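You operate a simulated robot arm through the tools that you are given. There is no shell and no other tool. Be economical: measure what you need, move in short steps, check, and stop when the job is done.

You are at the controls of a simulated two-armed robot. One attempt, no reset.

## Task
Shut down both bench air movers and unplug them.
Fine: dials to OFF, then both breakers off, then stand the blue and green plugs on the blue tray; shut their outlet covers. Set down upright: blue plug, green plug.

It is judged by the outcome, as a careful person would: the job done as asked, and still so three seconds after it is handed in. It fails if anything else is knocked over, pushed out of place, dropped, spilled or broken. A push-on lid holds only when it is set on centred and level and pressed home; a screw cap is set on level and turned clockwise until tight.

## Robot
Two 7-joint arms with two-finger parallel grippers on one trunk, on a base that drives. Base frame: it is fixed to the floor where the robot stands at the start and does not move with it; the origin is under the middle of the robot, x ahead of it, y to its left, z up. Readings come in mm, rad, newtons and seconds.
The left shoulder is at the start at [-82, 119, 851], the right one opposite. With the tool pointing down near the work surface each hand reaches from about 100 to 560 mm from the robot's upright axis, wherever it stands, measured 20 degrees to its own side. Places, roughly: blue outlet cover [600, -900, 1000]; blue plug (4x4x11 cm) [500, -900, 900]; blue plug tray [400, -1500, 800]; blue speed dial [400, 0, 900]; green plug (4x4x11 cm) [500, -1200, 900]; green speed dial [500, -700, 800]; grey outlet cover [600, -1200, 1000]; orange breaker switch [400, -1000, 900]; purple breaker switch [400, -1200, 900]. Payload 3.43 kg a hand.
Tool frame (each hand has its own): the origin (TCP) lies between the finger pads and is the grasp point; the fingertips stand 30 mm ahead of it; z points along the fingers, y is the line along which they close. Largest opening 94 mm; finger width 28, thickness 10; the body of the gripper, 50 by 96 mm, starts 55 mm behind the TCP.
Orientation is that of the tool frame in the base frame, as a unit quaternion [x, y, z, w]. With the fingers straight down and closing along the base's y, the tool's x points along the base's -x, its y along +y and its z along -z.

## Interface
- The arms move only by the tool send_rows. It takes "left_increments", "right_increments" or both (then of equal length, played together; a hand with none holds still); each is a list of rows, each a list of 7 numbers: the opening in per cent of the stroke, from 0 (shut) to 100 (fully open), then the shift along the tool's x, y, z in mm, then the turn, a rotation vector about the tool's x, y, z in rad. In form: [[gripper, dx, dy, dz, rx, ry, rz], ...]. A call has 1 to 12 rows; each row shifts and turns the commanded pose from where the row before left it, along the tool's axes as they then stand. Rows are played at 5 a second. More than 50 mm and 0.15 rad between two rows, or a gripper value outside its range, and nothing of the call is played. A pose out of reach is approached as far as the arm can. The call stops where the force on the tool passes 80 N (or 10 N more than at its start, if that is more) or the arm is blocked; 0.2 s more then pass. The fingers move at their own pace (about 153 mm/s each) and stop on an object; they squeeze with about 44 N. The grip force told is the motor's: it shows also when the fingers shut on nothing. Time passes only in rows, and 0.2 s behind the last, so rows that do not move let the fingers close. It gives the time, the measured TCP pose, the force on the tool (base axes), the opening and the grip force at its end, in the units of the frame above (readings bear some noise), with the torque about the TCP (base axes, N m) and any sound that the robot's microphone picked up.
- Cameras (640 x 400 px; columns grow to the right, rows downward): "scene" is now at [28.4, -36.6, 1561.1]; the picture's right is [-0.46, -0.89, 0.00], its down [-0.66, 0.34, -0.68] and it looks along [0.60, -0.31, -0.74] (base axes); focal length 260 px, centre (320, 200). "left" rides on the left gripper at [76, -14, -103] in its tool frame; the picture's right is [0.18, 0.98, 0.00], its down [-0.75, 0.14, -0.64] and it looks along [-0.63, 0.12, 0.77] (tool axes); focal length 243 px, centre (320, 200). "right" rides on the right gripper at [76, 14, -102] in its tool frame; the picture's right is [-0.18, 0.98, 0.00], its down [-0.75, -0.14, -0.64] and it looks along [-0.63, -0.12, 0.77] (tool axes); focal length 243 px, centre (320, 200). There is no depth. A picture from a camera that has moved, and an enlarged one, comes with that camera's place and axes in the base frame and with its lens.
- get_image(camera): a new picture of that camera. No time passes.
- raise_lower(by): slides the trunk up (or, below 0, down) by that many mm; the arms and the scene camera ride with it, the base frame stays. It gives what a move gives, with no picture.
- base_move(legs): drives the robot by 1 to 6 legs, each [ahead, left, turn to the left] in mm, mm and rad, along the robot's own axes; the way and the turn of a leg run together, so that a leg with both is an arc; at most 1500 mm and 3.142 rad a leg. The arms and the cameras ride along, it lands a little off, and it stops where it bumps. It gives what a move gives.
- head_to(pan, tilt): turns the head with the scene camera to pan (to the left, within 2.496 rad either way) and tilt (down, from -0.506 to 1.204), counted from straight ahead of the robot. It gives what a move gives.
- enlarge(camera, box): a new picture of the part [left, top, right, bottom] of that camera's present view, enlarged. No time passes.
- hand_in(): hands the job in; it is judged then, once.

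Go step by step. Nothing tells you exact positions but the pictures and the camera data: compare them with the known pose of the tool, close in by small moves and look again before you grip or let go. The budget is 120 turns and 92 pictures, counting those below and the enlarged ones. Unless the task says otherwise, let go and move clear before handing in.

The tools are called after "Request:" as name(argument=value, ...) on one line, values as JSON. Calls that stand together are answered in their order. send_rows: Moves the arms, as the interface text tells. Its arguments: {"type":"object","properties":{"left_increments":{"type":"array"},"right_increments":{"type":"array"}},"required":[]} The other tools are called the same way: raise_lower (by) slides the trunk up or down; base_move (legs) drives the base; head_to (pan, tilt) turns the head that bears the scene camera; get_image (camera) takes a picture; enlarge (camera, box) takes an enlarged picture of a part of a camera's view; hand_in () hands the job in.

At the start:

```text
time_s: 0.0
left_position: [296.9, -8.7, 1144.7]
left_orientation: [0.0, 1.0, -0.001, 0.001]
left_contact_force: [0.3, -0.5, -0.2]
left_ft_torque: [0.01, -0.01, -0.03]
left_width: 93.9
left_grip_force: 0.0
right_position: [214.2, -292.0, 1211.4]
right_orientation: [0.0, 1.0, 0.0, 0.0]
right_contact_force: [0.0, 1.0, -0.2]
right_ft_torque: [0.01, 0.0, -0.01]
right_width: 94.2
right_grip_force: 0.0
trunk travel left (down, up): [-275.0, 60.0]
robot x, y, heading: [2.1, -1.9, -0.001]
head pan, tilt: [-0.475, 0.829]
```

scene: 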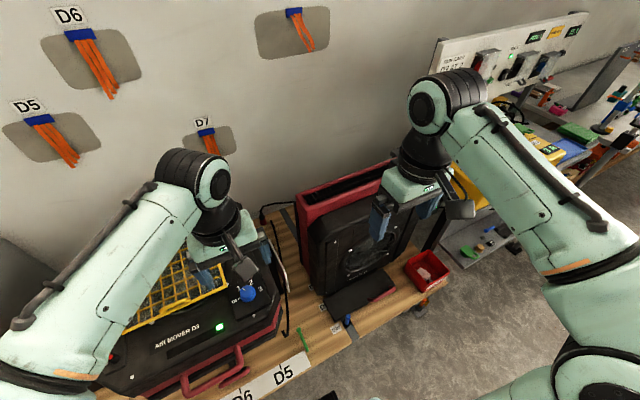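
right: 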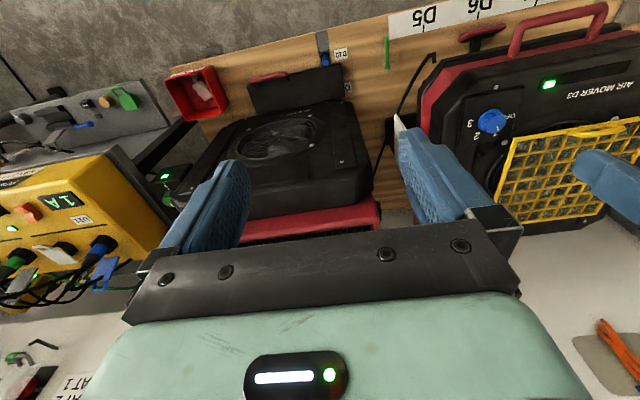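
left: 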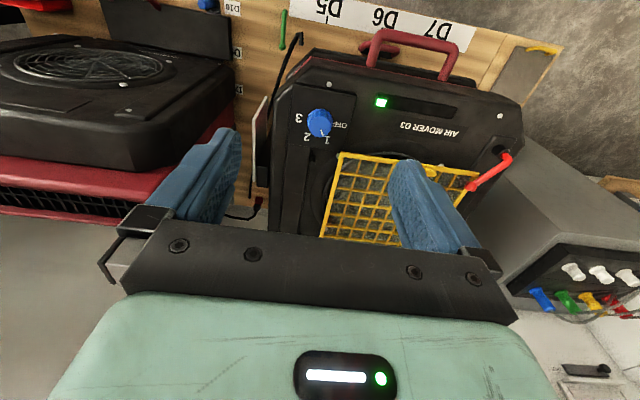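

I see air mover D3 with the blue dial in front of me, and a second mover plus a power box further right. I'll look closer at the dials and the power area first.

Request:
enlarge(camera="left", box=[240, 60, 400, 160])

Request:
enlarge(camera="scene", box=[400, 0, 640, 150])

Request:
enlarge(camera="right", box=[0, 60, 240, 320])

```text
4.00 times, centred on (320, 110) of left
camera zoom: at [221.3, -22.3, 1247.5], right [-0.18, 0.98, 0.0], down [0.75, 0.14, 0.64], along [0.63, 0.12, -0.77], focal length 970 px, centre (320, 560)
```

zoom: 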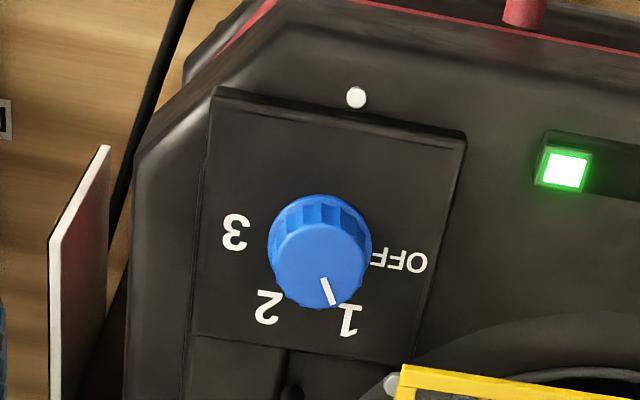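

```text
2.67 times, centred on (520, 75) of scene
camera zoom: at [28.4, -36.6, 1561.1], right [-0.46, -0.89, 0.0], down [-0.66, 0.34, -0.68], along [0.6, -0.31, -0.74], focal length 693 px, centre (-213, 533)
```

zoom: 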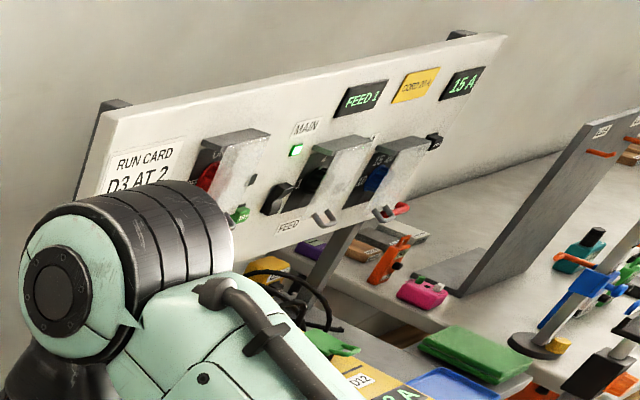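

```text
1.54 times, centred on (120, 190) of right
camera zoom: at [137.0, -279.4, 1314.4], right [0.18, 0.98, 0.0], down [0.75, -0.14, 0.64], along [0.63, -0.12, -0.77], focal length 373 px, centre (628, 215)
```

zoom: 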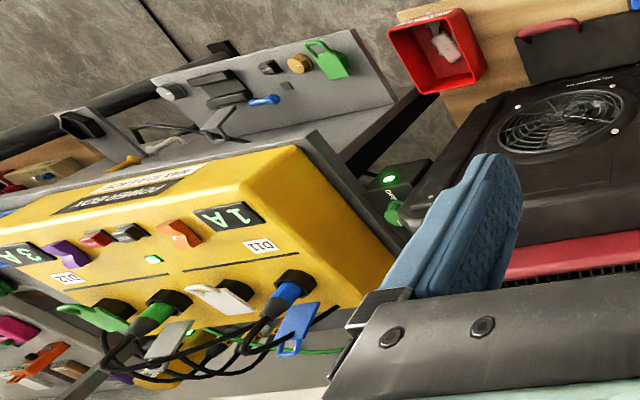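

The blue dial looks to be near [358, 5, ~900] pointing up, set to 1, with OFF counter-clockwise about 65° seen from above. I'll bring the left hand above it and look again.

Request:
send_rows(left_increments=[[100, -20, 5, 0, 0, 0, 0], [100, -20, 5, 40, 0, 0, 0], [100, -20, 4, 40, 0, 0, 0], [100, 0, 0, 40, 0, 0, 0]])

Request:
get_image(camera="left")

Request:
enlarge(camera="scene", box=[160, 220, 320, 340])

```text
time_s: 1.0
left_position: [358.4, 7.9, 1024.4]
left_orientation: [0.0, 1.0, 0.0, 0.0]
left_contact_force: [-0.2, 0.1, 0.7]
left_ft_torque: [0.05, -0.01, 0.02]
left_width: 93.9
left_grip_force: 0.0
right_position: [213.5, -292.8, 1211.7]
right_orientation: [0.001, 1.0, 0.0, 0.0]
right_contact_force: [0.0, -0.8, 0.3]
right_ft_torque: [-0.02, -0.02, -0.01]
right_width: 93.8
right_grip_force: 0.1
trunk travel left (down, up): [-275.0, 60.0]
robot x, y, heading: [-1.8, 1.6, -0.001]
head pan, tilt: [-0.475, 0.829]
```

```text
85 pictures are left
camera left: at [282.2, -6.4, 1125.1], right [-0.18, 0.98, 0.0], down [0.75, 0.14, 0.64], along [0.63, 0.12, -0.77], focal length 243 px, centre (320, 200)
```

left: 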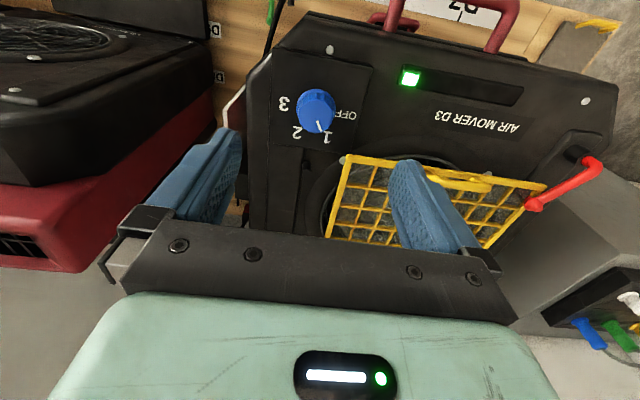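

```text
3.33 times, centred on (240, 280) of scene
camera zoom: at [28.5, -36.6, 1561.1], right [-0.46, -0.89, 0.0], down [-0.66, 0.34, -0.68], along [0.6, -0.31, -0.74], focal length 866 px, centre (587, -67)
```

zoom: 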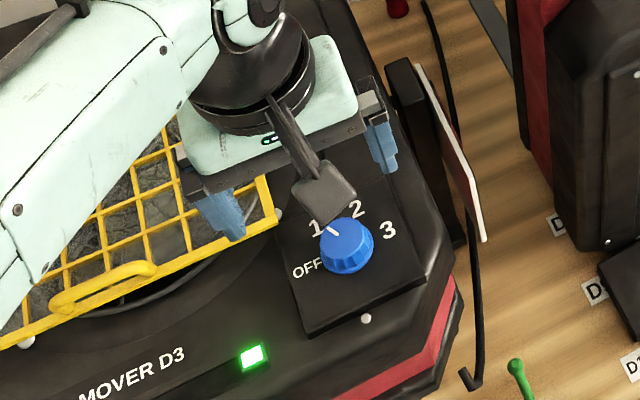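

The dial triangulates to about [371, 6, 870]. I'll narrow the fingers, centre, descend partway and look.

Request:
send_rows(left_increments=[[66, -12.6, -2, 20, 0, 0, 0], [66, 0, 0, 40, 0, 0, 0], [66, 0, 0, 35, 0, 0, 0]])

Request:
get_image(camera="left")

Request:
enlarge(camera="scene", box=[180, 220, 300, 310])

```text
time_s: 1.8
left_position: [371.0, 5.0, 930.2]
left_orientation: [0.0, 1.0, 0.001, 0.0]
left_contact_force: [0.5, -0.3, -1.0]
left_ft_torque: [0.01, -0.02, 0.0]
left_width: 62.0
left_grip_force: 0.1
right_position: [214.4, -293.6, 1211.1]
right_orientation: [0.0, 1.0, -0.001, 0.0]
right_contact_force: [0.0, 1.1, -0.5]
right_ft_torque: [-0.04, 0.03, 0.02]
right_width: 93.7
right_grip_force: 0.0
trunk travel left (down, up): [-275.0, 60.0]
robot x, y, heading: [-0.0, -1.3, -0.004]
head pan, tilt: [-0.475, 0.829]
```

```text
83 pictures are left
camera left: at [295.2, -9.7, 1032.7], right [-0.18, 0.98, 0.0], down [0.75, 0.14, 0.64], along [0.63, 0.12, -0.77], focal length 243 px, centre (320, 200)
```

left: 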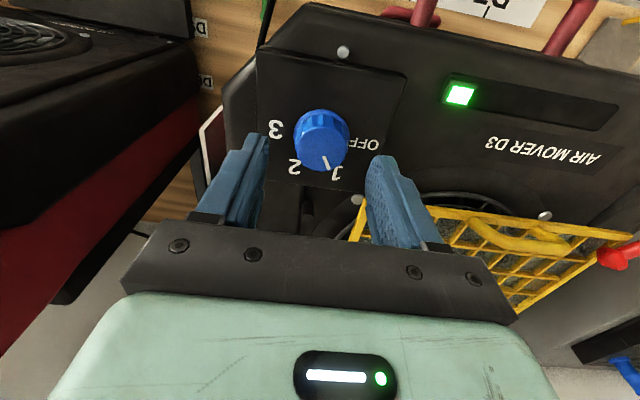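

```text
4.44 times, centred on (240, 265) of scene
camera zoom: at [28.8, -36.7, 1561.1], right [-0.46, -0.89, 0.0], down [-0.66, 0.34, -0.68], along [0.6, -0.31, -0.74], focal length 1155 px, centre (676, -89)
```

zoom: 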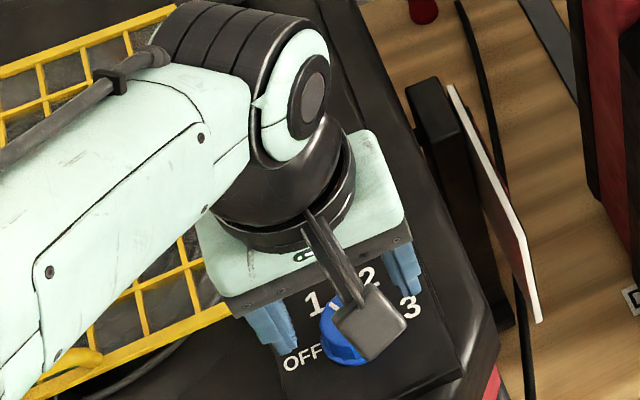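

Request:
send_rows(left_increments=[[66, 2, 0, 12, 0, 0, 0], [66, 0, 0, 10, 0, 0, 0], [66, 0, 0, 8, 0, 0, 0]])

Request:
get_image(camera="left")

```text
time_s: 2.6
left_position: [368.4, 4.9, 900.1]
left_orientation: [0.0, 1.0, 0.0, 0.0]
left_contact_force: [-0.3, -0.6, 0.1]
left_ft_torque: [0.0, -0.01, 0.02]
left_width: 62.1
left_grip_force: 0.0
right_position: [214.4, -293.3, 1212.0]
right_orientation: [0.0, 1.0, 0.0, -0.001]
right_contact_force: [-0.1, 0.2, 0.0]
right_ft_torque: [0.03, 0.03, 0.02]
right_width: 93.9
right_grip_force: 0.2
trunk travel left (down, up): [-275.0, 60.0]
robot x, y, heading: [-1.6, 2.1, 0.001]
head pan, tilt: [-0.475, 0.829]
```

```text
81 pictures are left
camera left: at [292.8, -9.6, 1002.8], right [-0.18, 0.98, 0.0], down [0.75, 0.14, 0.64], along [0.63, 0.12, -0.77], focal length 243 px, centre (320, 200)
```

left: 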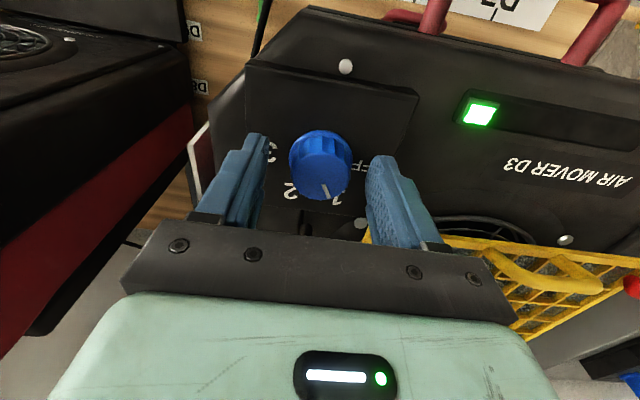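

The fingertips straddle the knob with about 19 mm overlap, just above the panel. I'll close and turn counter-clockwise ~65°.

Request:
send_rows(left_increments=[[0, 0, 0, 0, 0, 0, 0], [0, 0, 0, 0, 0, 0, 0]])

Request:
get_image(camera="left")

```text
time_s: 3.2
left_position: [367.8, 5.9, 899.6]
left_orientation: [-0.001, 1.0, 0.001, -0.001]
left_contact_force: [-1.1, 7.1, -0.3]
left_ft_torque: [0.16, 0.03, 0.08]
left_width: 37.4
left_grip_force: 44.9
right_position: [214.6, -291.2, 1212.2]
right_orientation: [0.0, 1.0, 0.0, 0.0]
right_contact_force: [-0.4, -0.4, -0.2]
right_ft_torque: [-0.04, -0.03, 0.0]
right_width: 93.9
right_grip_force: 0.0
trunk travel left (down, up): [-275.0, 60.0]
robot x, y, heading: [0.5, 0.3, -0.003]
head pan, tilt: [-0.475, 0.829]
```

```text
80 pictures are left
camera left: at [292.9, -8.1, 1002.7], right [-0.19, 0.98, 0.0], down [0.75, 0.14, 0.64], along [0.63, 0.12, -0.77], focal length 243 px, centre (320, 200)
```

left: 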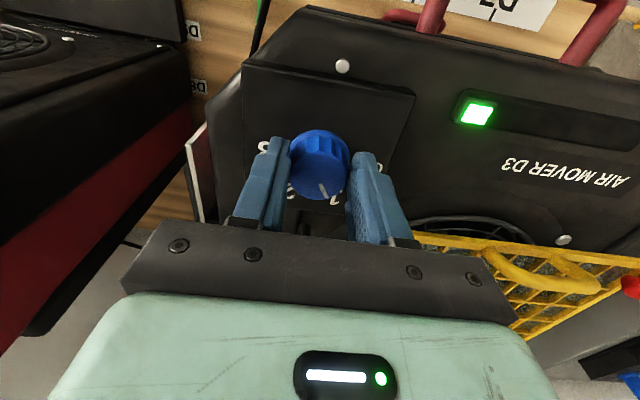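

Request:
send_rows(left_increments=[[0, 0, 0, 0, 0, 0, -0.14], [0, 0, 0, 0, 0, 0, -0.14], [0, 0, 0, 0, 0, 0, -0.14], [0, 0, 0, 0, 0, 0, -0.14], [0, 0, 0, 0, 0, 0, -0.14], [0, 0, 0, 0, 0, 0, -0.14], [0, 0, 0, 0, 0, 0, -0.14], [0, 0, 0, 0, 0, 0, -0.1]])

Request:
get_image(camera="left")

```text
time_s: 5.0
left_position: [371.1, 1.1, 900.5]
left_orientation: [-0.514, 0.858, -0.003, 0.002]
left_contact_force: [23.0, -12.7, -6.3]
left_ft_torque: [0.08, -0.3, -0.8]
left_width: 37.6
left_grip_force: 44.9
right_position: [217.1, -294.9, 1210.1]
right_orientation: [0.0, 1.0, 0.001, -0.001]
right_contact_force: [-0.1, 0.4, 0.0]
right_ft_torque: [-0.02, 0.01, 0.0]
right_width: 93.9
right_grip_force: 0.0
trunk travel left (down, up): [-275.0, 60.0]
robot x, y, heading: [-4.1, 1.0, -0.001]
head pan, tilt: [-0.475, 0.829]
```

```text
79 pictures are left
camera left: at [347.8, -73.0, 1002.7], right [-0.95, 0.3, -0.01], down [0.23, 0.73, 0.64], along [0.2, 0.61, -0.77], focal length 243 px, centre (320, 200)
```

left: 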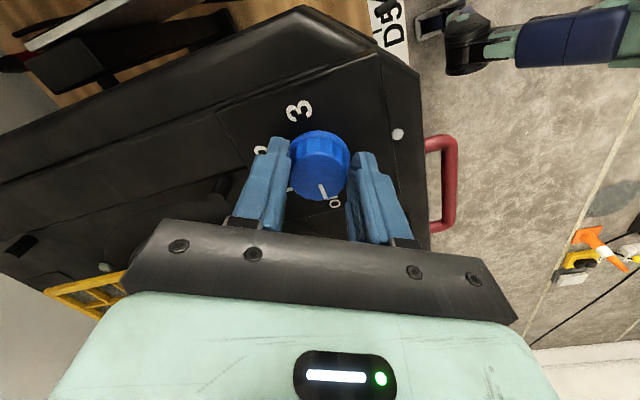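

Turned 62°; the pointer now appears at OFF. Release and raise to check.

Request:
send_rows(left_increments=[[70, 0, 0, 0, 0, 0, 0], [70, 0, 0, 0, 0, 0, 0], [70, 0, 0, -40, 0, 0, 0], [70, 0, 0, -40, 0, 0, 0.14], [70, 0, 0, -40, 0, 0, 0.14], [70, 0, 0, -20, 0, 0, 0.14], [70, 0, 0, 0, 0, 0, 0.14], [70, 0, 0, 0, 0, 0, 0.14], [70, 0, 0, 0, 0, 0, 0.14], [70, 0, 0, 0, 0, 0, 0.14], [70, 0, 0, 0, 0, 0, 0.1]])

Request:
get_image(camera="left")

```text
time_s: 7.4
left_position: [366.6, 5.3, 1039.4]
left_orientation: [0.002, 1.0, 0.0, 0.001]
left_contact_force: [-0.6, 0.3, 0.1]
left_ft_torque: [-0.04, -0.01, 0.02]
left_width: 66.1
left_grip_force: 0.1
right_position: [214.9, -293.0, 1211.0]
right_orientation: [0.001, 1.0, 0.0, 0.0]
right_contact_force: [0.6, -0.9, 0.1]
right_ft_torque: [-0.03, 0.04, -0.06]
right_width: 94.0
right_grip_force: 0.0
trunk travel left (down, up): [-275.0, 60.0]
robot x, y, heading: [-0.2, -0.1, -0.003]
head pan, tilt: [-0.475, 0.829]
```

```text
78 pictures are left
camera left: at [290.6, -9.5, 1142.5], right [-0.18, 0.98, 0.0], down [0.75, 0.14, 0.64], along [0.63, 0.12, -0.77], focal length 243 px, centre (320, 200)
```

left: 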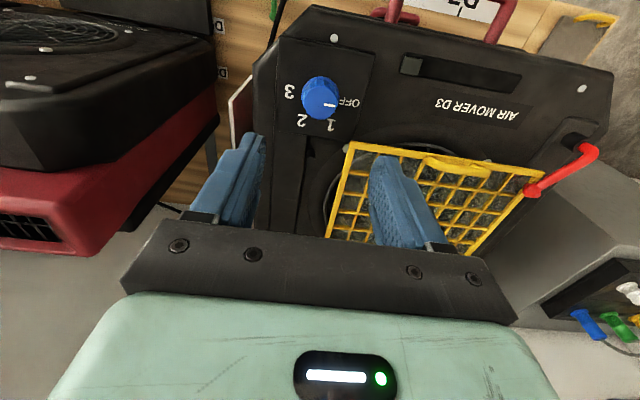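

The D3 LED is out and the dial is at OFF. I'll raise the left hand, drive right to the second mover, and look.

Request:
send_rows(left_increments=[[70, 30, 0, -40, 0, 0, 0], [70, 40, 20, -40, 0, 0, 0], [70, 40, 20, -30, 0, 0, 0]])

Request:
base_move(legs=[[0, -450, 0]])

Request:
get_image(camera="scene")

Request:
get_image(camera="right")

```text
refused: row 2 steps farther than a row can; nothing moved
```

```text
time_s: 11.9
left_position: [364.8, -450.6, 1041.3]
left_orientation: [0.003, 1.0, 0.0, 0.0]
left_contact_force: [0.3, -0.1, -1.3]
left_ft_torque: [0.02, 0.01, -0.01]
left_width: 65.8
left_grip_force: 0.0
right_position: [211.2, -746.6, 1211.5]
right_orientation: [0.002, 1.0, 0.0, -0.001]
right_contact_force: [0.0, 0.1, -0.1]
right_ft_torque: [0.0, 0.01, 0.0]
right_width: 93.9
right_grip_force: 0.0
trunk travel left (down, up): [-275.0, 60.0]
robot x, y, heading: [-1.8, -452.2, -0.01]
head pan, tilt: [-0.475, 0.829]
```

```text
77 pictures are left
camera scene: at [26.8, -489.1, 1561.1], right [-0.46, -0.89, 0.0], down [-0.65, 0.34, -0.68], along [0.6, -0.31, -0.74], focal length 260 px, centre (320, 200)
```

scene: 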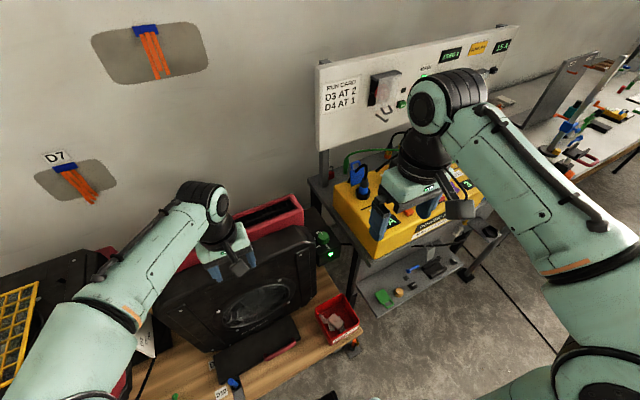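

```text
76 pictures are left
camera right: at [133.9, -732.5, 1314.4], right [0.19, 0.98, 0.0], down [0.75, -0.15, 0.64], along [0.63, -0.12, -0.77], focal length 243 px, centre (320, 200)
```

right: 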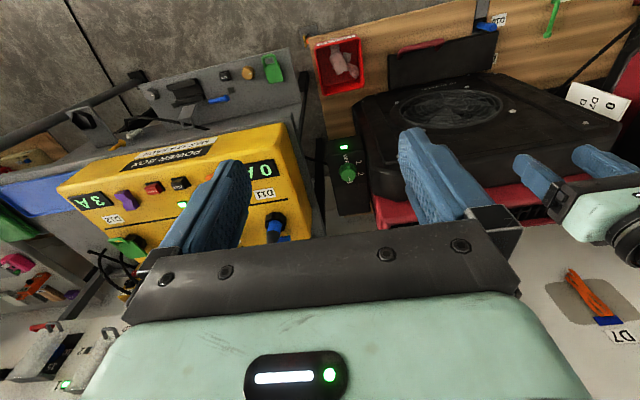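

Green dial is near [476, -728, 800], in a gap between the mover and the yellow box. Zoom in on it.

Request:
enlarge(camera="right", box=[280, 120, 440, 220])

Request:
enlarge(camera="scene", box=[250, 160, 410, 320])

```text
4.00 times, centred on (360, 170) of right
camera zoom: at [133.9, -732.5, 1314.4], right [0.19, 0.98, 0.0], down [0.75, -0.15, 0.64], along [0.63, -0.12, -0.77], focal length 970 px, centre (160, 320)
```

zoom: 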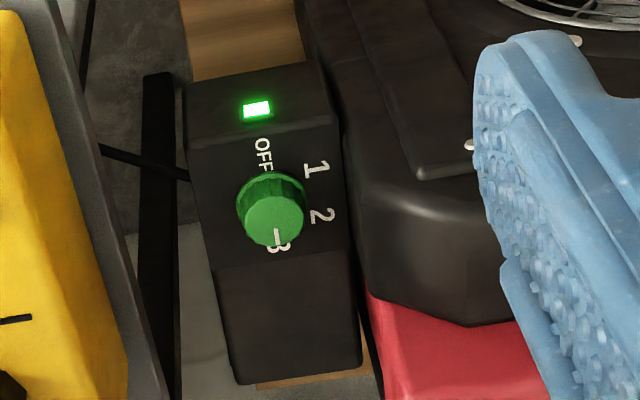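

```text
2.50 times, centred on (330, 240) of scene
camera zoom: at [26.8, -489.1, 1561.1], right [-0.46, -0.89, 0.0], down [-0.65, 0.34, -0.68], along [0.6, -0.31, -0.74], focal length 650 px, centre (295, 100)
```

zoom: 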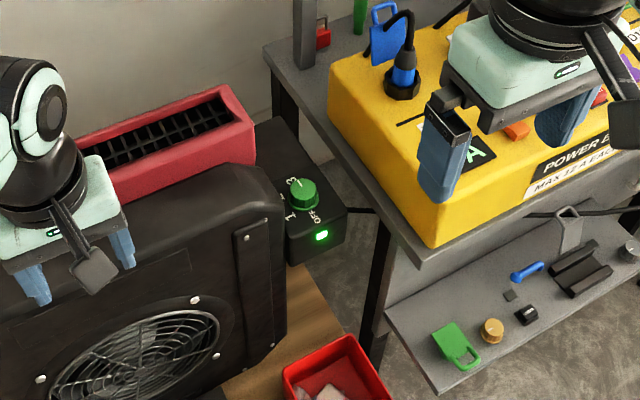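

The green dial stands at 3 with OFF about 180° counter-clockwise. I'll retract the left arm, drive a bit further right, and bring the right hand over it.

Request:
send_rows(left_increments=[[70, 30, 0, -30, 0, 0, 0], [70, 30, 10, -30, 0, 0, 0], [70, 35, 10, -30, 0, 0, 0], [70, 35, 20, -20, 0, 0, 0]])

Request:
base_move(legs=[[0, -110, 0.01]])

Request:
send_rows(right_increments=[[70, -40, 10, 0, 0, 0, 0], [70, -45, 20, 0, 0, 0, 0], [70, -45, 20, 0, 0, 0, 0], [70, -40, 20, 0, 0, 0, 0], [70, -40, 20, 10, 0, 0, 0], [70, -20, 15, 40, 0, 0, 0], [70, 0, 5, 40, 0, 0, 0]])

Request:
get_image(camera="right")

Request:
get_image(camera="scene")

```text
time_s: 12.9
left_position: [236.2, -408.0, 1150.3]
left_orientation: [0.003, 1.0, 0.0, 0.001]
left_contact_force: [-0.4, -0.4, 0.9]
left_ft_torque: [0.04, -0.01, -0.03]
left_width: 65.7
left_grip_force: 0.1
right_position: [209.7, -746.2, 1212.5]
right_orientation: [0.002, 1.0, 0.0, 0.001]
right_contact_force: [-0.2, 0.2, 0.3]
right_ft_torque: [0.01, -0.01, 0.02]
right_width: 94.0
right_grip_force: 0.2
trunk travel left (down, up): [-275.0, 60.0]
robot x, y, heading: [3.0, -454.2, -0.008]
head pan, tilt: [-0.475, 0.829]
```

```text
time_s: 14.5
left_position: [237.5, -518.3, 1148.7]
left_orientation: [-0.002, 1.0, 0.001, 0.0]
left_contact_force: [-0.9, -0.6, -0.2]
left_ft_torque: [0.05, -0.01, 0.0]
left_width: 65.7
left_grip_force: 0.2
right_position: [213.4, -856.7, 1211.3]
right_orientation: [-0.002, 1.0, -0.001, 0.0]
right_contact_force: [0.1, -0.8, 0.4]
right_ft_torque: [0.01, -0.01, -0.02]
right_width: 94.1
right_grip_force: 0.0
trunk travel left (down, up): [-275.0, 60.0]
robot x, y, heading: [-1.7, -562.0, 0.005]
head pan, tilt: [-0.475, 0.829]
```

```text
time_s: 16.1
left_position: [236.1, -517.5, 1149.1]
left_orientation: [-0.003, 1.0, 0.0, 0.0]
left_contact_force: [-0.5, 0.0, 0.1]
left_ft_torque: [0.0, -0.02, -0.03]
left_width: 65.9
left_grip_force: 0.0
right_position: [409.1, -760.4, 1126.7]
right_orientation: [-0.001, 1.0, 0.0, 0.001]
right_contact_force: [0.2, -0.3, 0.4]
right_ft_torque: [0.0, 0.01, 0.0]
right_width: 65.7
right_grip_force: 0.1
right hand out of reach, approached as far as the arm can: row 4, 5
trunk travel left (down, up): [-275.0, 60.0]
robot x, y, heading: [-2.1, -564.2, 0.005]
head pan, tilt: [-0.475, 0.829]
```

```text
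73 pictures are left
camera right: at [332.5, -746.8, 1228.2], right [0.18, 0.98, 0.0], down [0.75, -0.14, 0.64], along [0.63, -0.12, -0.77], focal length 243 px, centre (320, 200)
```

right: 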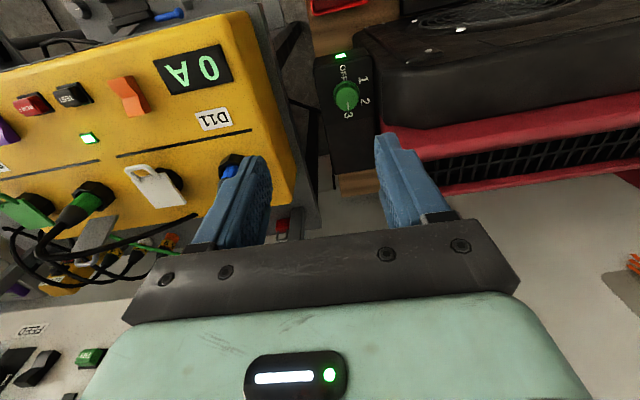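

```text
72 pictures are left
camera scene: at [26.1, -600.3, 1561.0], right [-0.45, -0.89, 0.0], down [-0.66, 0.33, -0.68], along [0.6, -0.31, -0.74], focal length 260 px, centre (320, 200)
```

scene: 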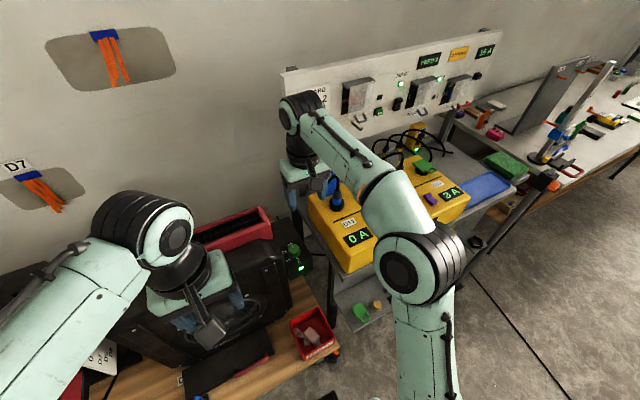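

Dial triangulates to about [460, -729, 832]. Move above it and look closer.

Request:
send_rows(right_increments=[[50, 0, 15, 40, 0, 0, 0], [50, -20, 10, 40, 0, 0, 0], [50, -25, 7, 40, 0, 0, 0], [50, -5, 0, 40, 0, 0, 0]])

Request:
get_image(camera="right")

```text
time_s: 17.1
left_position: [236.7, -517.6, 1150.4]
left_orientation: [-0.001, 1.0, 0.0, -0.001]
left_contact_force: [-0.9, -0.4, -0.2]
left_ft_torque: [0.01, -0.01, 0.01]
left_width: 65.7
left_grip_force: 0.3
right_position: [462.4, -729.3, 963.7]
right_orientation: [-0.002, 1.0, 0.0, 0.0]
right_contact_force: [0.2, -0.2, -0.1]
right_ft_torque: [0.0, -0.01, 0.03]
right_width: 47.4
right_grip_force: 0.1
trunk travel left (down, up): [-275.0, 60.0]
robot x, y, heading: [1.3, -561.6, 0.005]
head pan, tilt: [-0.475, 0.829]
```

```text
71 pictures are left
camera right: at [384.4, -716.2, 1066.6], right [0.18, 0.98, 0.0], down [0.75, -0.14, 0.64], along [0.63, -0.12, -0.77], focal length 243 px, centre (320, 200)
```

right: 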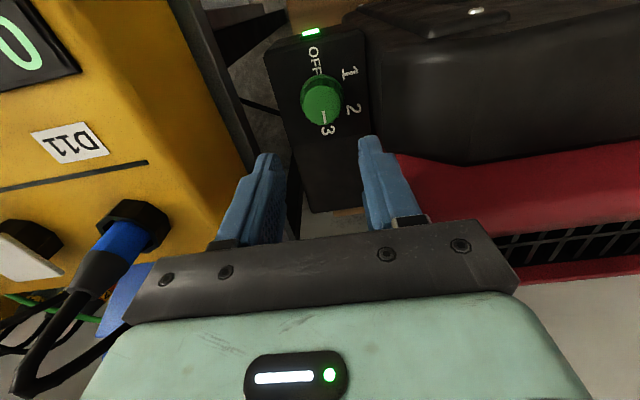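

Request:
send_rows(right_increments=[[56, 7, 0, 20, 0, 0, 0], [56, 0, 0, 25, 0, 0, 0], [56, 0, 0, 24, 0, 0, 0]])

Request:
get_image(camera="right")

Request:
enlarge(camera="scene", box=[220, 190, 380, 310])

```text
time_s: 18.0
left_position: [236.7, -517.4, 1150.0]
left_orientation: [-0.001, 1.0, 0.0, 0.0]
left_contact_force: [0.0, 0.0, 0.0]
left_ft_torque: [0.03, 0.02, 0.0]
left_width: 65.6
left_grip_force: 0.1
right_position: [461.2, -729.8, 916.9]
right_orientation: [0.001, 1.0, 0.008, 0.023]
right_contact_force: [-2.4, -2.0, 23.7]
right_ft_torque: [1.23, 0.51, 0.22]
right_width: 52.5
right_grip_force: 0.0
trunk travel left (down, up): [-275.0, 60.0]
robot x, y, heading: [2.2, -559.7, -0.001]
head pan, tilt: [-0.475, 0.829]
stopped in row 3 (right hand): the force on the tool passed its limit at 91 N (the readings are from after the stop); the commanded pose is now the measured one
```

```text
70 pictures are left
camera right: at [379.0, -716.7, 1018.1], right [0.19, 0.98, 0.02], down [0.72, -0.15, 0.67], along [0.66, -0.11, -0.74], focal length 243 px, centre (320, 200)
```

right: 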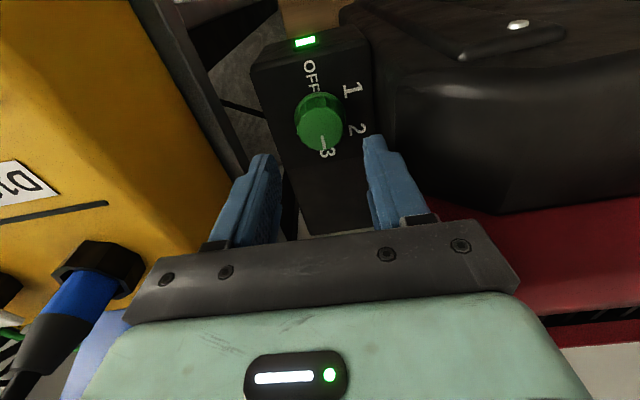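

```text
3.33 times, centred on (300, 250) of scene
camera zoom: at [25.3, -600.1, 1561.0], right [-0.45, -0.89, 0.0], down [-0.66, 0.33, -0.68], along [0.6, -0.31, -0.74], focal length 866 px, centre (387, 33)
```

zoom: 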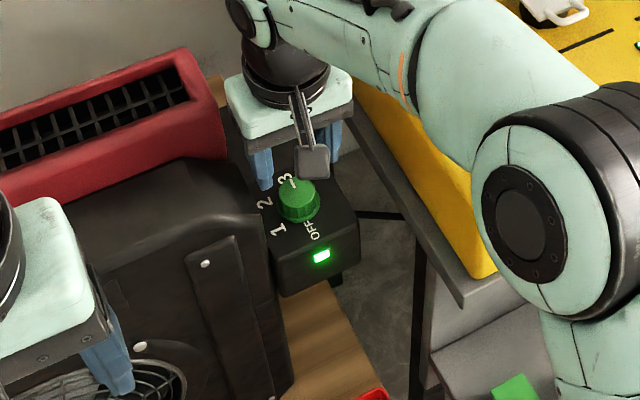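

The +y finger touched the mover's shoulder (z≈887), so the gap there is too narrow. I'll back up, level the hand and turn it 90° so the fingers close along x.

Request:
send_rows(right_increments=[[56, 0, 0, -30, 0, 0, 0], [56, 0, 0, -20, 0.016, 0.046, 0], [56, 0, 0, 0, 0, 0, -0.14], [56, 0, 0, 0, 0, 0, -0.14], [56, 0, 0, 0, 0, 0, -0.14], [56, 0, 0, 0, 0, 0, -0.14], [56, 0, 0, 0, 0, 0, -0.14], [56, 0, 0, 0, 0, 0, -0.14], [56, 0, 0, 0, 0, 0, -0.14], [56, 0, 0, 0, 0, 0, -0.14]])

Request:
get_image(camera="right")

```text
time_s: 20.2
left_position: [235.8, -517.9, 1150.6]
left_orientation: [-0.002, 1.0, 0.0, 0.0]
left_contact_force: [0.8, 0.3, 0.1]
left_ft_torque: [-0.01, -0.02, -0.01]
left_width: 66.1
left_grip_force: 0.1
right_position: [458.1, -730.4, 962.4]
right_orientation: [-0.532, 0.847, 0.002, -0.006]
right_contact_force: [0.0, -0.1, 0.4]
right_ft_torque: [0.04, -0.01, -0.01]
right_width: 52.4
right_grip_force: 0.1
trunk travel left (down, up): [-275.0, 60.0]
robot x, y, heading: [2.3, -559.1, 0.004]
head pan, tilt: [-0.475, 0.829]
```

```text
68 pictures are left
camera right: at [412.3, -792.4, 1067.2], right [-0.8, 0.59, 0.01], down [0.46, 0.62, 0.64], along [0.37, 0.51, -0.77], focal length 243 px, centre (320, 200)
```

right: 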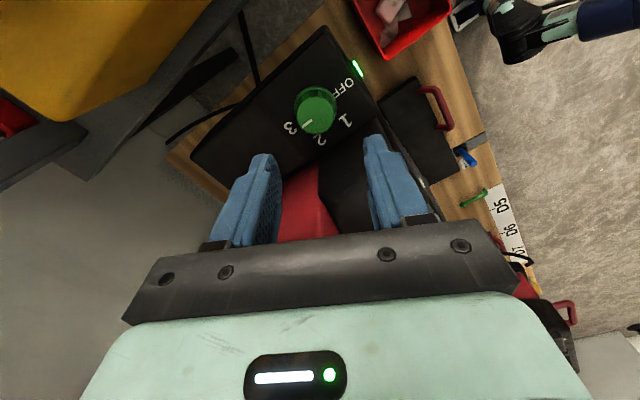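

Clear view now: knob ≈ [461, -729, 826], closing nearly along x gives room. Descend partway.

Request:
send_rows(right_increments=[[52, -2.2, -2.3, 30, 0, 0, 0], [52, 0, 0, 30, 0, 0, 0], [52, 0, 0, 22, 0, 0, 0]])

Request:
get_image(camera="right")

```text
time_s: 20.9
left_position: [236.5, -518.1, 1149.6]
left_orientation: [-0.001, 1.0, -0.001, 0.0]
left_contact_force: [-0.2, -1.0, -0.2]
left_ft_torque: [0.02, 0.03, 0.03]
left_width: 65.8
left_grip_force: 0.1
right_position: [471.2, -728.1, 912.1]
right_orientation: [-0.527, 0.849, -0.006, 0.022]
right_contact_force: [-0.7, -1.7, 24.1]
right_ft_torque: [1.2, -0.11, 0.12]
right_width: 48.7
right_grip_force: 0.0
trunk travel left (down, up): [-275.0, 60.0]
robot x, y, heading: [-0.9, -561.2, -0.003]
head pan, tilt: [-0.475, 0.829]
stopped in row 3 (right hand): the force on the tool passed its limit at 99 N (the readings are from after the stop); the commanded pose is now the measured one
```

```text
67 pictures are left
camera right: at [418.9, -790.6, 1012.2], right [-0.8, 0.6, -0.03], down [0.43, 0.6, 0.67], along [0.42, 0.52, -0.74], focal length 243 px, centre (320, 200)
```

right: 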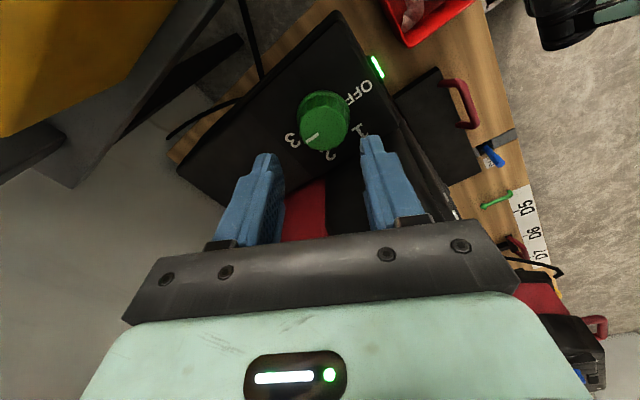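

The contact pattern (y offset +45–50 mm at both yaws) suggests the gripper's body is meeting the mover's tall side wall near y≈-682, z≈970. I'll level the hand and offset it 10 mm away from the wall with fingers closing mostly along x.

Request:
send_rows(right_increments=[[56, 0, 0, -30, 0, 0, 0], [56, 0, 0, -20, -0.033, 0.031, 0.063], [56, 10, 5, 0, 0, 0, 0], [56, 5.9, 3.1, 0, 0, 0, 0], [56, 0, 0, 0, 0, 0, 0]])

Request:
get_image(camera="right")

Request:
get_image(camera="scene")

```text
time_s: 22.1
left_position: [237.5, -517.1, 1149.5]
left_orientation: [-0.002, 1.0, 0.0, 0.0]
left_contact_force: [0.2, 0.4, 0.0]
left_ft_torque: [-0.01, -0.02, 0.03]
left_width: 65.6
left_grip_force: 0.1
right_position: [453.9, -737.3, 957.0]
right_orientation: [-0.501, 0.865, 0.002, -0.006]
right_contact_force: [0.3, -0.8, 0.9]
right_ft_torque: [-0.01, 0.01, 0.01]
right_width: 53.0
right_grip_force: 0.1
trunk travel left (down, up): [-275.0, 60.0]
robot x, y, heading: [0.6, -562.5, 0.0]
head pan, tilt: [-0.475, 0.829]
```

```text
66 pictures are left
camera right: at [403.3, -796.0, 1060.8], right [-0.76, 0.65, 0.01], down [0.51, 0.58, 0.64], along [0.41, 0.49, -0.77], focal length 243 px, centre (320, 200)
```

right: 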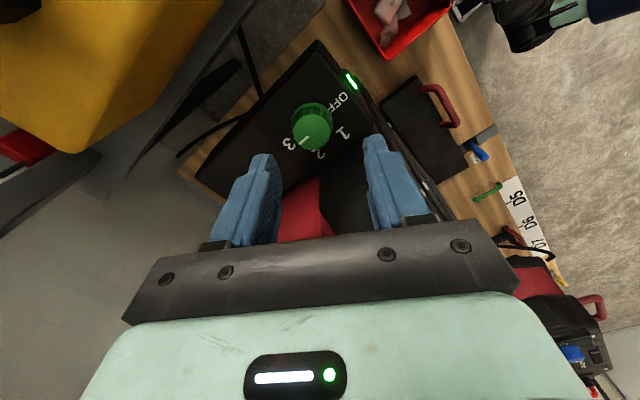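

```text
65 pictures are left
camera scene: at [27.1, -600.2, 1561.1], right [-0.45, -0.89, 0.0], down [-0.66, 0.34, -0.68], along [0.6, -0.31, -0.74], focal length 260 px, centre (320, 200)
```

scene: 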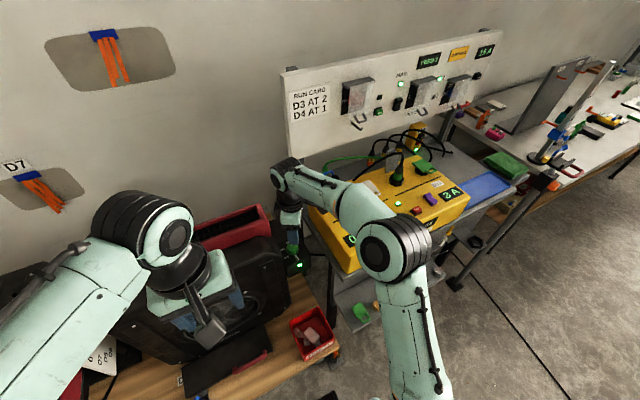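

Request:
send_rows(right_increments=[[56, -3.5, -4.9, 25, 0, 0, 0], [56, 0, 0, 20, 0, 0, 0], [56, 0, 0, 15, 0, 0, 0], [56, 0, 0, 12, 0, 0, 0]])

Request:
get_image(camera="right")

```text
time_s: 23.1
left_position: [237.5, -517.6, 1150.0]
left_orientation: [-0.001, 1.0, 0.0, 0.0]
left_contact_force: [-0.3, 0.5, -0.1]
left_ft_torque: [-0.01, -0.03, 0.03]
left_width: 65.7
left_grip_force: 0.0
right_position: [458.5, -737.1, 885.9]
right_orientation: [-0.5, 0.866, 0.002, -0.006]
right_contact_force: [0.4, -0.3, 0.4]
right_ft_torque: [0.02, -0.05, 0.04]
right_width: 52.6
right_grip_force: 0.1
trunk travel left (down, up): [-275.0, 60.0]
robot x, y, heading: [1.5, -564.4, 0.002]
head pan, tilt: [-0.475, 0.829]
```

```text
64 pictures are left
camera right: at [408.1, -795.5, 989.2], right [-0.76, 0.65, 0.01], down [0.51, 0.58, 0.63], along [0.41, 0.49, -0.77], focal length 243 px, centre (320, 200)
```

right: 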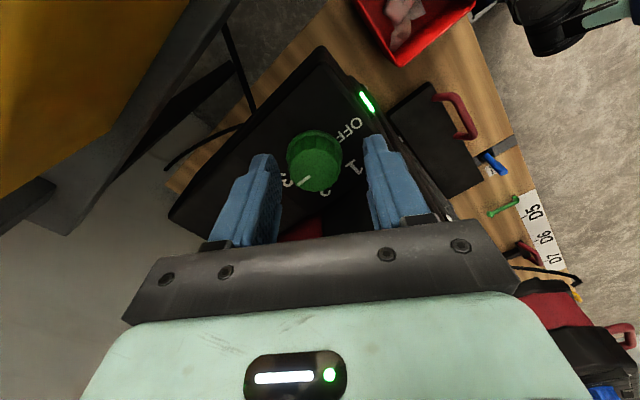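

Request:
send_rows(right_increments=[[56, -1.5, -3.5, 10, 0, 0, 0], [56, 0, 0, 10, 0, 0, 0], [56, 0, 0, 5, 0, 0, 0]])

Request:
get_image(camera="right")

```text
time_s: 23.9
left_position: [237.5, -518.0, 1149.1]
left_orientation: [0.0, 1.0, 0.0, 0.0]
left_contact_force: [0.4, 0.2, -0.6]
left_ft_torque: [-0.01, -0.03, 0.05]
left_width: 65.7
left_grip_force: 0.1
right_position: [463.2, -738.4, 860.6]
right_orientation: [-0.5, 0.866, 0.001, -0.005]
right_contact_force: [0.2, 0.3, -0.7]
right_ft_torque: [0.03, 0.01, 0.0]
right_width: 52.7
right_grip_force: 0.0
trunk travel left (down, up): [-275.0, 60.0]
robot x, y, heading: [-2.4, -567.0, -0.0]
head pan, tilt: [-0.475, 0.829]
```

```text
63 pictures are left
camera right: at [412.6, -797.1, 965.1], right [-0.76, 0.65, 0.01], down [0.51, 0.58, 0.64], along [0.41, 0.49, -0.77], focal length 243 px, centre (320, 200)
```

right: 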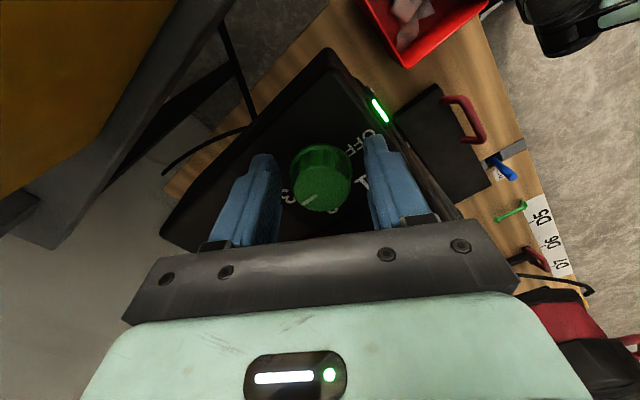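

Request:
send_rows(right_increments=[[0, 0, 0, 0, 0, 0, 0], [0, 0, 0, 0, 0, 0, 0]])

Request:
get_image(camera="right")

```text
time_s: 24.6
left_position: [238.7, -518.2, 1150.1]
left_orientation: [-0.002, 1.0, 0.0, 0.0]
left_contact_force: [-0.3, -0.1, -0.4]
left_ft_torque: [0.02, -0.04, 0.03]
left_width: 65.7
left_grip_force: 0.1
right_position: [463.5, -738.2, 861.8]
right_orientation: [-0.5, 0.866, 0.001, -0.004]
right_contact_force: [5.3, -4.8, -2.9]
right_ft_torque: [-0.35, -0.87, -0.01]
right_width: 37.4
right_grip_force: 45.0
trunk travel left (down, up): [-275.0, 60.0]
robot x, y, heading: [0.4, -567.3, 0.002]
head pan, tilt: [-0.475, 0.829]
```

```text
62 pictures are left
camera right: at [413.3, -797.9, 965.1], right [-0.76, 0.65, 0.0], down [0.5, 0.58, 0.64], along [0.41, 0.49, -0.77], focal length 243 px, centre (320, 200)
```

right: 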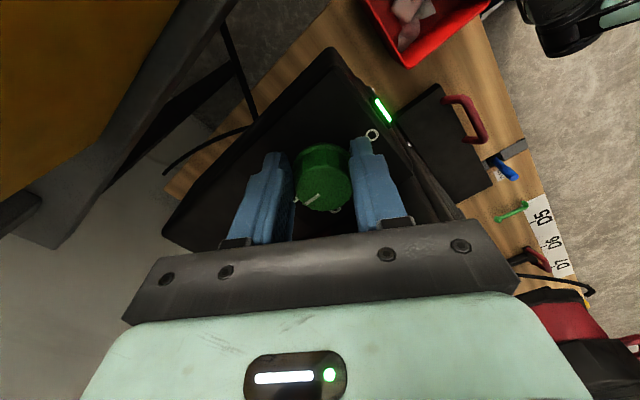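

Gripped at full diameter. Rotate counter-clockwise ~60° about the knob centre.

Request:
send_rows(right_increments=[[0, -0.1, -1.45, 0, 0, 0, -0.145], [0, -0.1, -1.45, 0, 0, 0, -0.145], [0, -0.1, -1.45, 0, 0, 0, -0.145], [0, -0.1, -1.45, 0, 0, 0, -0.145], [0, -0.1, -1.45, 0, 0, 0, -0.145], [0, -0.1, -1.45, 0, 0, 0, -0.145], [0, -0.1, -1.45, 0, 0, 0, -0.145]])

Request:
get_image(camera="right")

```text
time_s: 26.1
left_position: [237.5, -519.3, 1149.0]
left_orientation: [-0.001, 1.0, 0.001, -0.001]
left_contact_force: [-0.2, 0.2, 0.2]
left_ft_torque: [-0.01, 0.02, 0.02]
left_width: 65.8
left_grip_force: 0.0
right_position: [472.8, -738.7, 860.1]
right_orientation: [0.859, -0.512, -0.002, 0.003]
right_contact_force: [5.4, -14.6, 9.1]
right_ft_torque: [-0.59, -0.53, 0.06]
right_width: 37.2
right_grip_force: 45.3
trunk travel left (down, up): [-275.0, 60.0]
robot x, y, heading: [-1.6, -567.6, 0.004]
head pan, tilt: [-0.475, 0.829]
```

```text
61 pictures are left
camera right: at [496.6, -813.0, 964.3], right [-0.95, -0.31, 0.01], down [-0.23, 0.73, 0.64], along [-0.2, 0.61, -0.77], focal length 243 px, centre (320, 200)
```

right: 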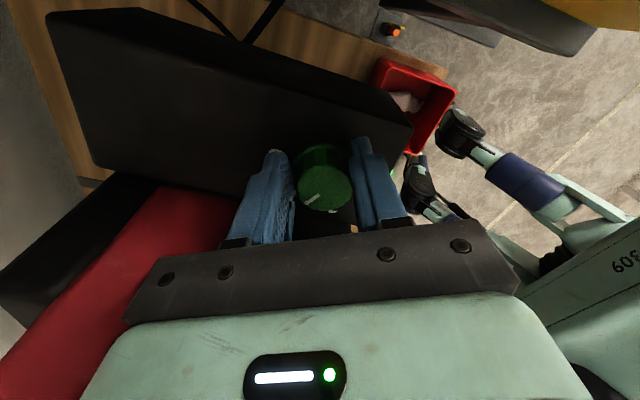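

Request:
send_rows(right_increments=[[56, 0, 0, 0, 0, 0, 0], [56, 0, 0, 0, 0, 0, 0], [56, -0.1, 1.45, 0, 0, 0, 0.145], [56, -0.1, 1.45, 0, 0, 0, 0.145], [56, -0.1, 1.45, 0, 0, 0, 0.145], [56, -0.1, 1.45, 0, 0, 0, 0.145], [56, -0.1, 1.45, 0, 0, 0, 0.145], [56, -0.1, 1.45, 0, 0, 0, 0.145], [56, -0.1, 1.45, 0, 0, 0, 0.145], [0, 0, 0, 0, 0, 0, 0], [0, 0, 0, 0, 0, 0, 0]])

Request:
get_image(camera="right")

```text
time_s: 28.6
left_position: [236.5, -517.7, 1149.3]
left_orientation: [-0.001, 1.0, 0.0, 0.0]
left_contact_force: [0.2, 0.4, -0.9]
left_ft_torque: [0.02, -0.02, 0.05]
left_width: 66.0
left_grip_force: 0.1
right_position: [461.4, -737.4, 860.7]
right_orientation: [-0.501, 0.865, 0.002, -0.006]
right_contact_force: [-5.0, 3.2, -2.2]
right_ft_torque: [-0.29, -0.01, 0.05]
right_width: 37.8
right_grip_force: 45.1
trunk travel left (down, up): [-275.0, 60.0]
robot x, y, heading: [-0.5, -561.4, 0.003]
head pan, tilt: [-0.475, 0.829]
```

```text
60 pictures are left
camera right: at [411.5, -795.8, 964.4], right [-0.76, 0.65, 0.01], down [0.51, 0.58, 0.63], along [0.41, 0.49, -0.77], focal length 243 px, centre (320, 200)
```

right: 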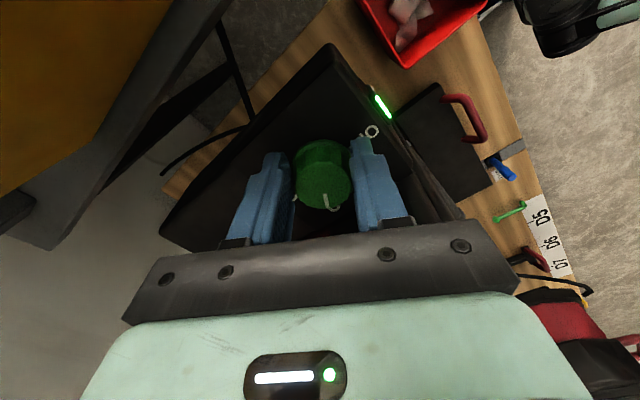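

Request:
send_rows(right_increments=[[0, -0.1, -1.45, 0, 0, 0, -0.145], [0, -0.1, -1.45, 0, 0, 0, -0.145], [0, -0.1, -1.45, 0, 0, 0, -0.145], [0, -0.1, -1.45, 0, 0, 0, -0.145], [0, -0.1, -1.45, 0, 0, 0, -0.145], [0, -0.1, -1.45, 0, 0, 0, -0.145], [0, -0.1, -1.45, 0, 0, 0, -0.145], [56, 0, 0, 0, 0, 0, 0], [56, 0, 0, 0, 0, 0, 0]])

Request:
send_rows(right_increments=[[56, -0.1, 1.45, 0, 0, 0, 0.145], [56, -0.1, 1.45, 0, 0, 0, 0.145], [56, -0.1, 1.45, 0, 0, 0, 0.145], [56, -0.1, 1.45, 0, 0, 0, 0.145], [56, -0.1, 1.45, 0, 0, 0, 0.145], [56, -0.1, 1.45, 0, 0, 0, 0.145], [56, -0.1, 1.45, 0, 0, 0, 0.145], [0, 0, 0, 0, 0, 0, 0], [0, 0, 0, 0, 0, 0, 0]])

Request:
get_image(camera="right")

```text
time_s: 30.6
left_position: [237.6, -518.0, 1149.8]
left_orientation: [-0.002, 1.0, 0.0, 0.0]
left_contact_force: [-0.3, 0.6, -0.5]
left_ft_torque: [0.0, 0.0, 0.01]
left_width: 65.6
left_grip_force: 0.0
right_position: [471.4, -738.9, 861.9]
right_orientation: [0.858, -0.513, -0.004, 0.003]
right_contact_force: [0.5, 0.9, 0.2]
right_ft_torque: [0.01, -0.01, 0.0]
right_width: 52.8
right_grip_force: 0.0
trunk travel left (down, up): [-275.0, 60.0]
robot x, y, heading: [1.1, -561.5, 0.003]
head pan, tilt: [-0.475, 0.829]
```

```text
time_s: 32.5
left_position: [237.4, -518.1, 1149.6]
left_orientation: [-0.001, 1.0, 0.0, 0.0]
left_contact_force: [0.2, -1.1, 0.1]
left_ft_torque: [-0.01, 0.01, -0.01]
left_width: 65.9
left_grip_force: 0.1
right_position: [461.9, -737.4, 860.2]
right_orientation: [-0.501, 0.865, 0.002, -0.006]
right_contact_force: [-3.0, 1.5, -1.5]
right_ft_torque: [-0.25, -0.1, 0.03]
right_width: 37.1
right_grip_force: 44.9
trunk travel left (down, up): [-275.0, 60.0]
robot x, y, heading: [-0.5, -565.0, 0.0]
head pan, tilt: [-0.475, 0.829]
```

```text
59 pictures are left
camera right: at [411.6, -795.6, 964.6], right [-0.76, 0.65, 0.01], down [0.51, 0.58, 0.64], along [0.41, 0.49, -0.77], focal length 243 px, centre (320, 200)
```

right: 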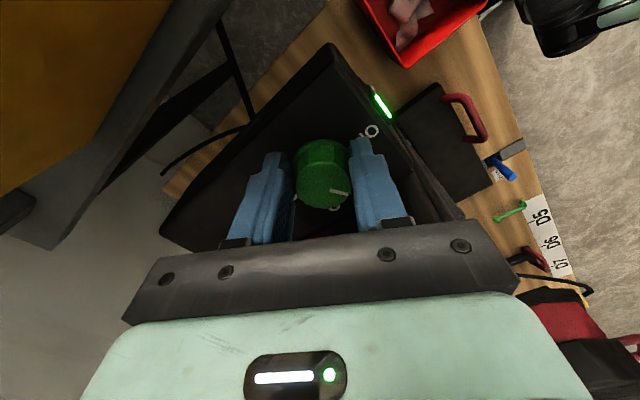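

Pointer is near 1 now; one more stroke.

Request:
send_rows(right_increments=[[0, -0.1, -1.45, 0, 0, 0, -0.145], [0, -0.1, -1.45, 0, 0, 0, -0.145], [0, -0.1, -1.45, 0, 0, 0, -0.145], [0, -0.1, -1.45, 0, 0, 0, -0.145], [0, -0.1, -1.45, 0, 0, 0, -0.145], [0, -0.1, -1.45, 0, 0, 0, -0.145], [0, -0.1, -1.45, 0, 0, 0, -0.145], [56, 0, 0, 0, 0, 0, 0], [56, 0, 0, 0, 0, 0, 0]])

Request:
send_rows(right_increments=[[56, -0.1, 1.45, 0, 0, 0, 0.145], [56, -0.1, 1.45, 0, 0, 0, 0.145], [56, -0.1, 1.45, 0, 0, 0, 0.145], [56, -0.1, 1.45, 0, 0, 0, 0.145], [56, -0.1, 1.45, 0, 0, 0, 0.145], [56, -0.1, 1.45, 0, 0, 0, 0.145], [56, -0.1, 1.45, 0, 0, 0, 0.145]])

Request:
get_image(camera="right")

```text
time_s: 34.5
left_position: [237.5, -517.3, 1149.4]
left_orientation: [-0.001, 1.0, 0.0, 0.0]
left_contact_force: [-0.6, 0.3, -0.2]
left_ft_torque: [-0.01, 0.03, -0.01]
left_width: 65.5
left_grip_force: 0.2
right_position: [471.5, -738.3, 861.2]
right_orientation: [0.859, -0.513, -0.004, 0.004]
right_contact_force: [-0.4, 0.1, 1.1]
right_ft_torque: [0.03, -0.03, 0.01]
right_width: 52.7
right_grip_force: 0.1
trunk travel left (down, up): [-275.0, 60.0]
robot x, y, heading: [0.1, -562.5, -0.0]
head pan, tilt: [-0.475, 0.829]
```

```text
time_s: 36.1
left_position: [237.7, -518.1, 1150.9]
left_orientation: [-0.002, 1.0, 0.001, -0.001]
left_contact_force: [-0.5, -0.5, 0.4]
left_ft_torque: [0.0, 0.01, -0.02]
left_width: 65.7
left_grip_force: 0.1
right_position: [461.6, -737.0, 860.8]
right_orientation: [-0.499, 0.866, 0.002, -0.005]
right_contact_force: [0.3, 0.7, -0.4]
right_ft_torque: [-0.01, 0.03, 0.01]
right_width: 52.5
right_grip_force: 0.0
trunk travel left (down, up): [-275.0, 60.0]
robot x, y, heading: [-1.5, -562.9, -0.0]
head pan, tilt: [-0.475, 0.829]
```

```text
58 pictures are left
camera right: at [411.8, -796.6, 964.5], right [-0.76, 0.65, 0.01], down [0.51, 0.58, 0.64], along [0.41, 0.49, -0.77], focal length 243 px, centre (320, 200)
```

right: 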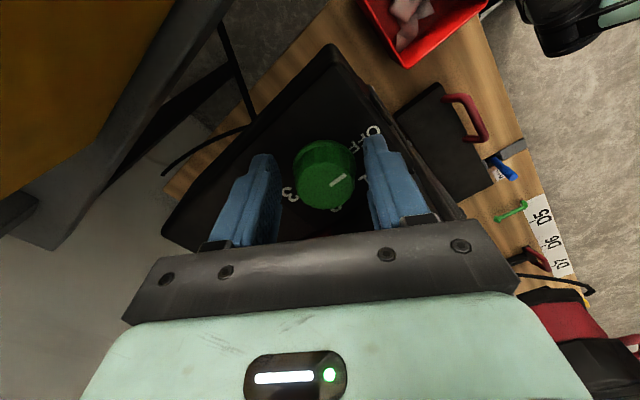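

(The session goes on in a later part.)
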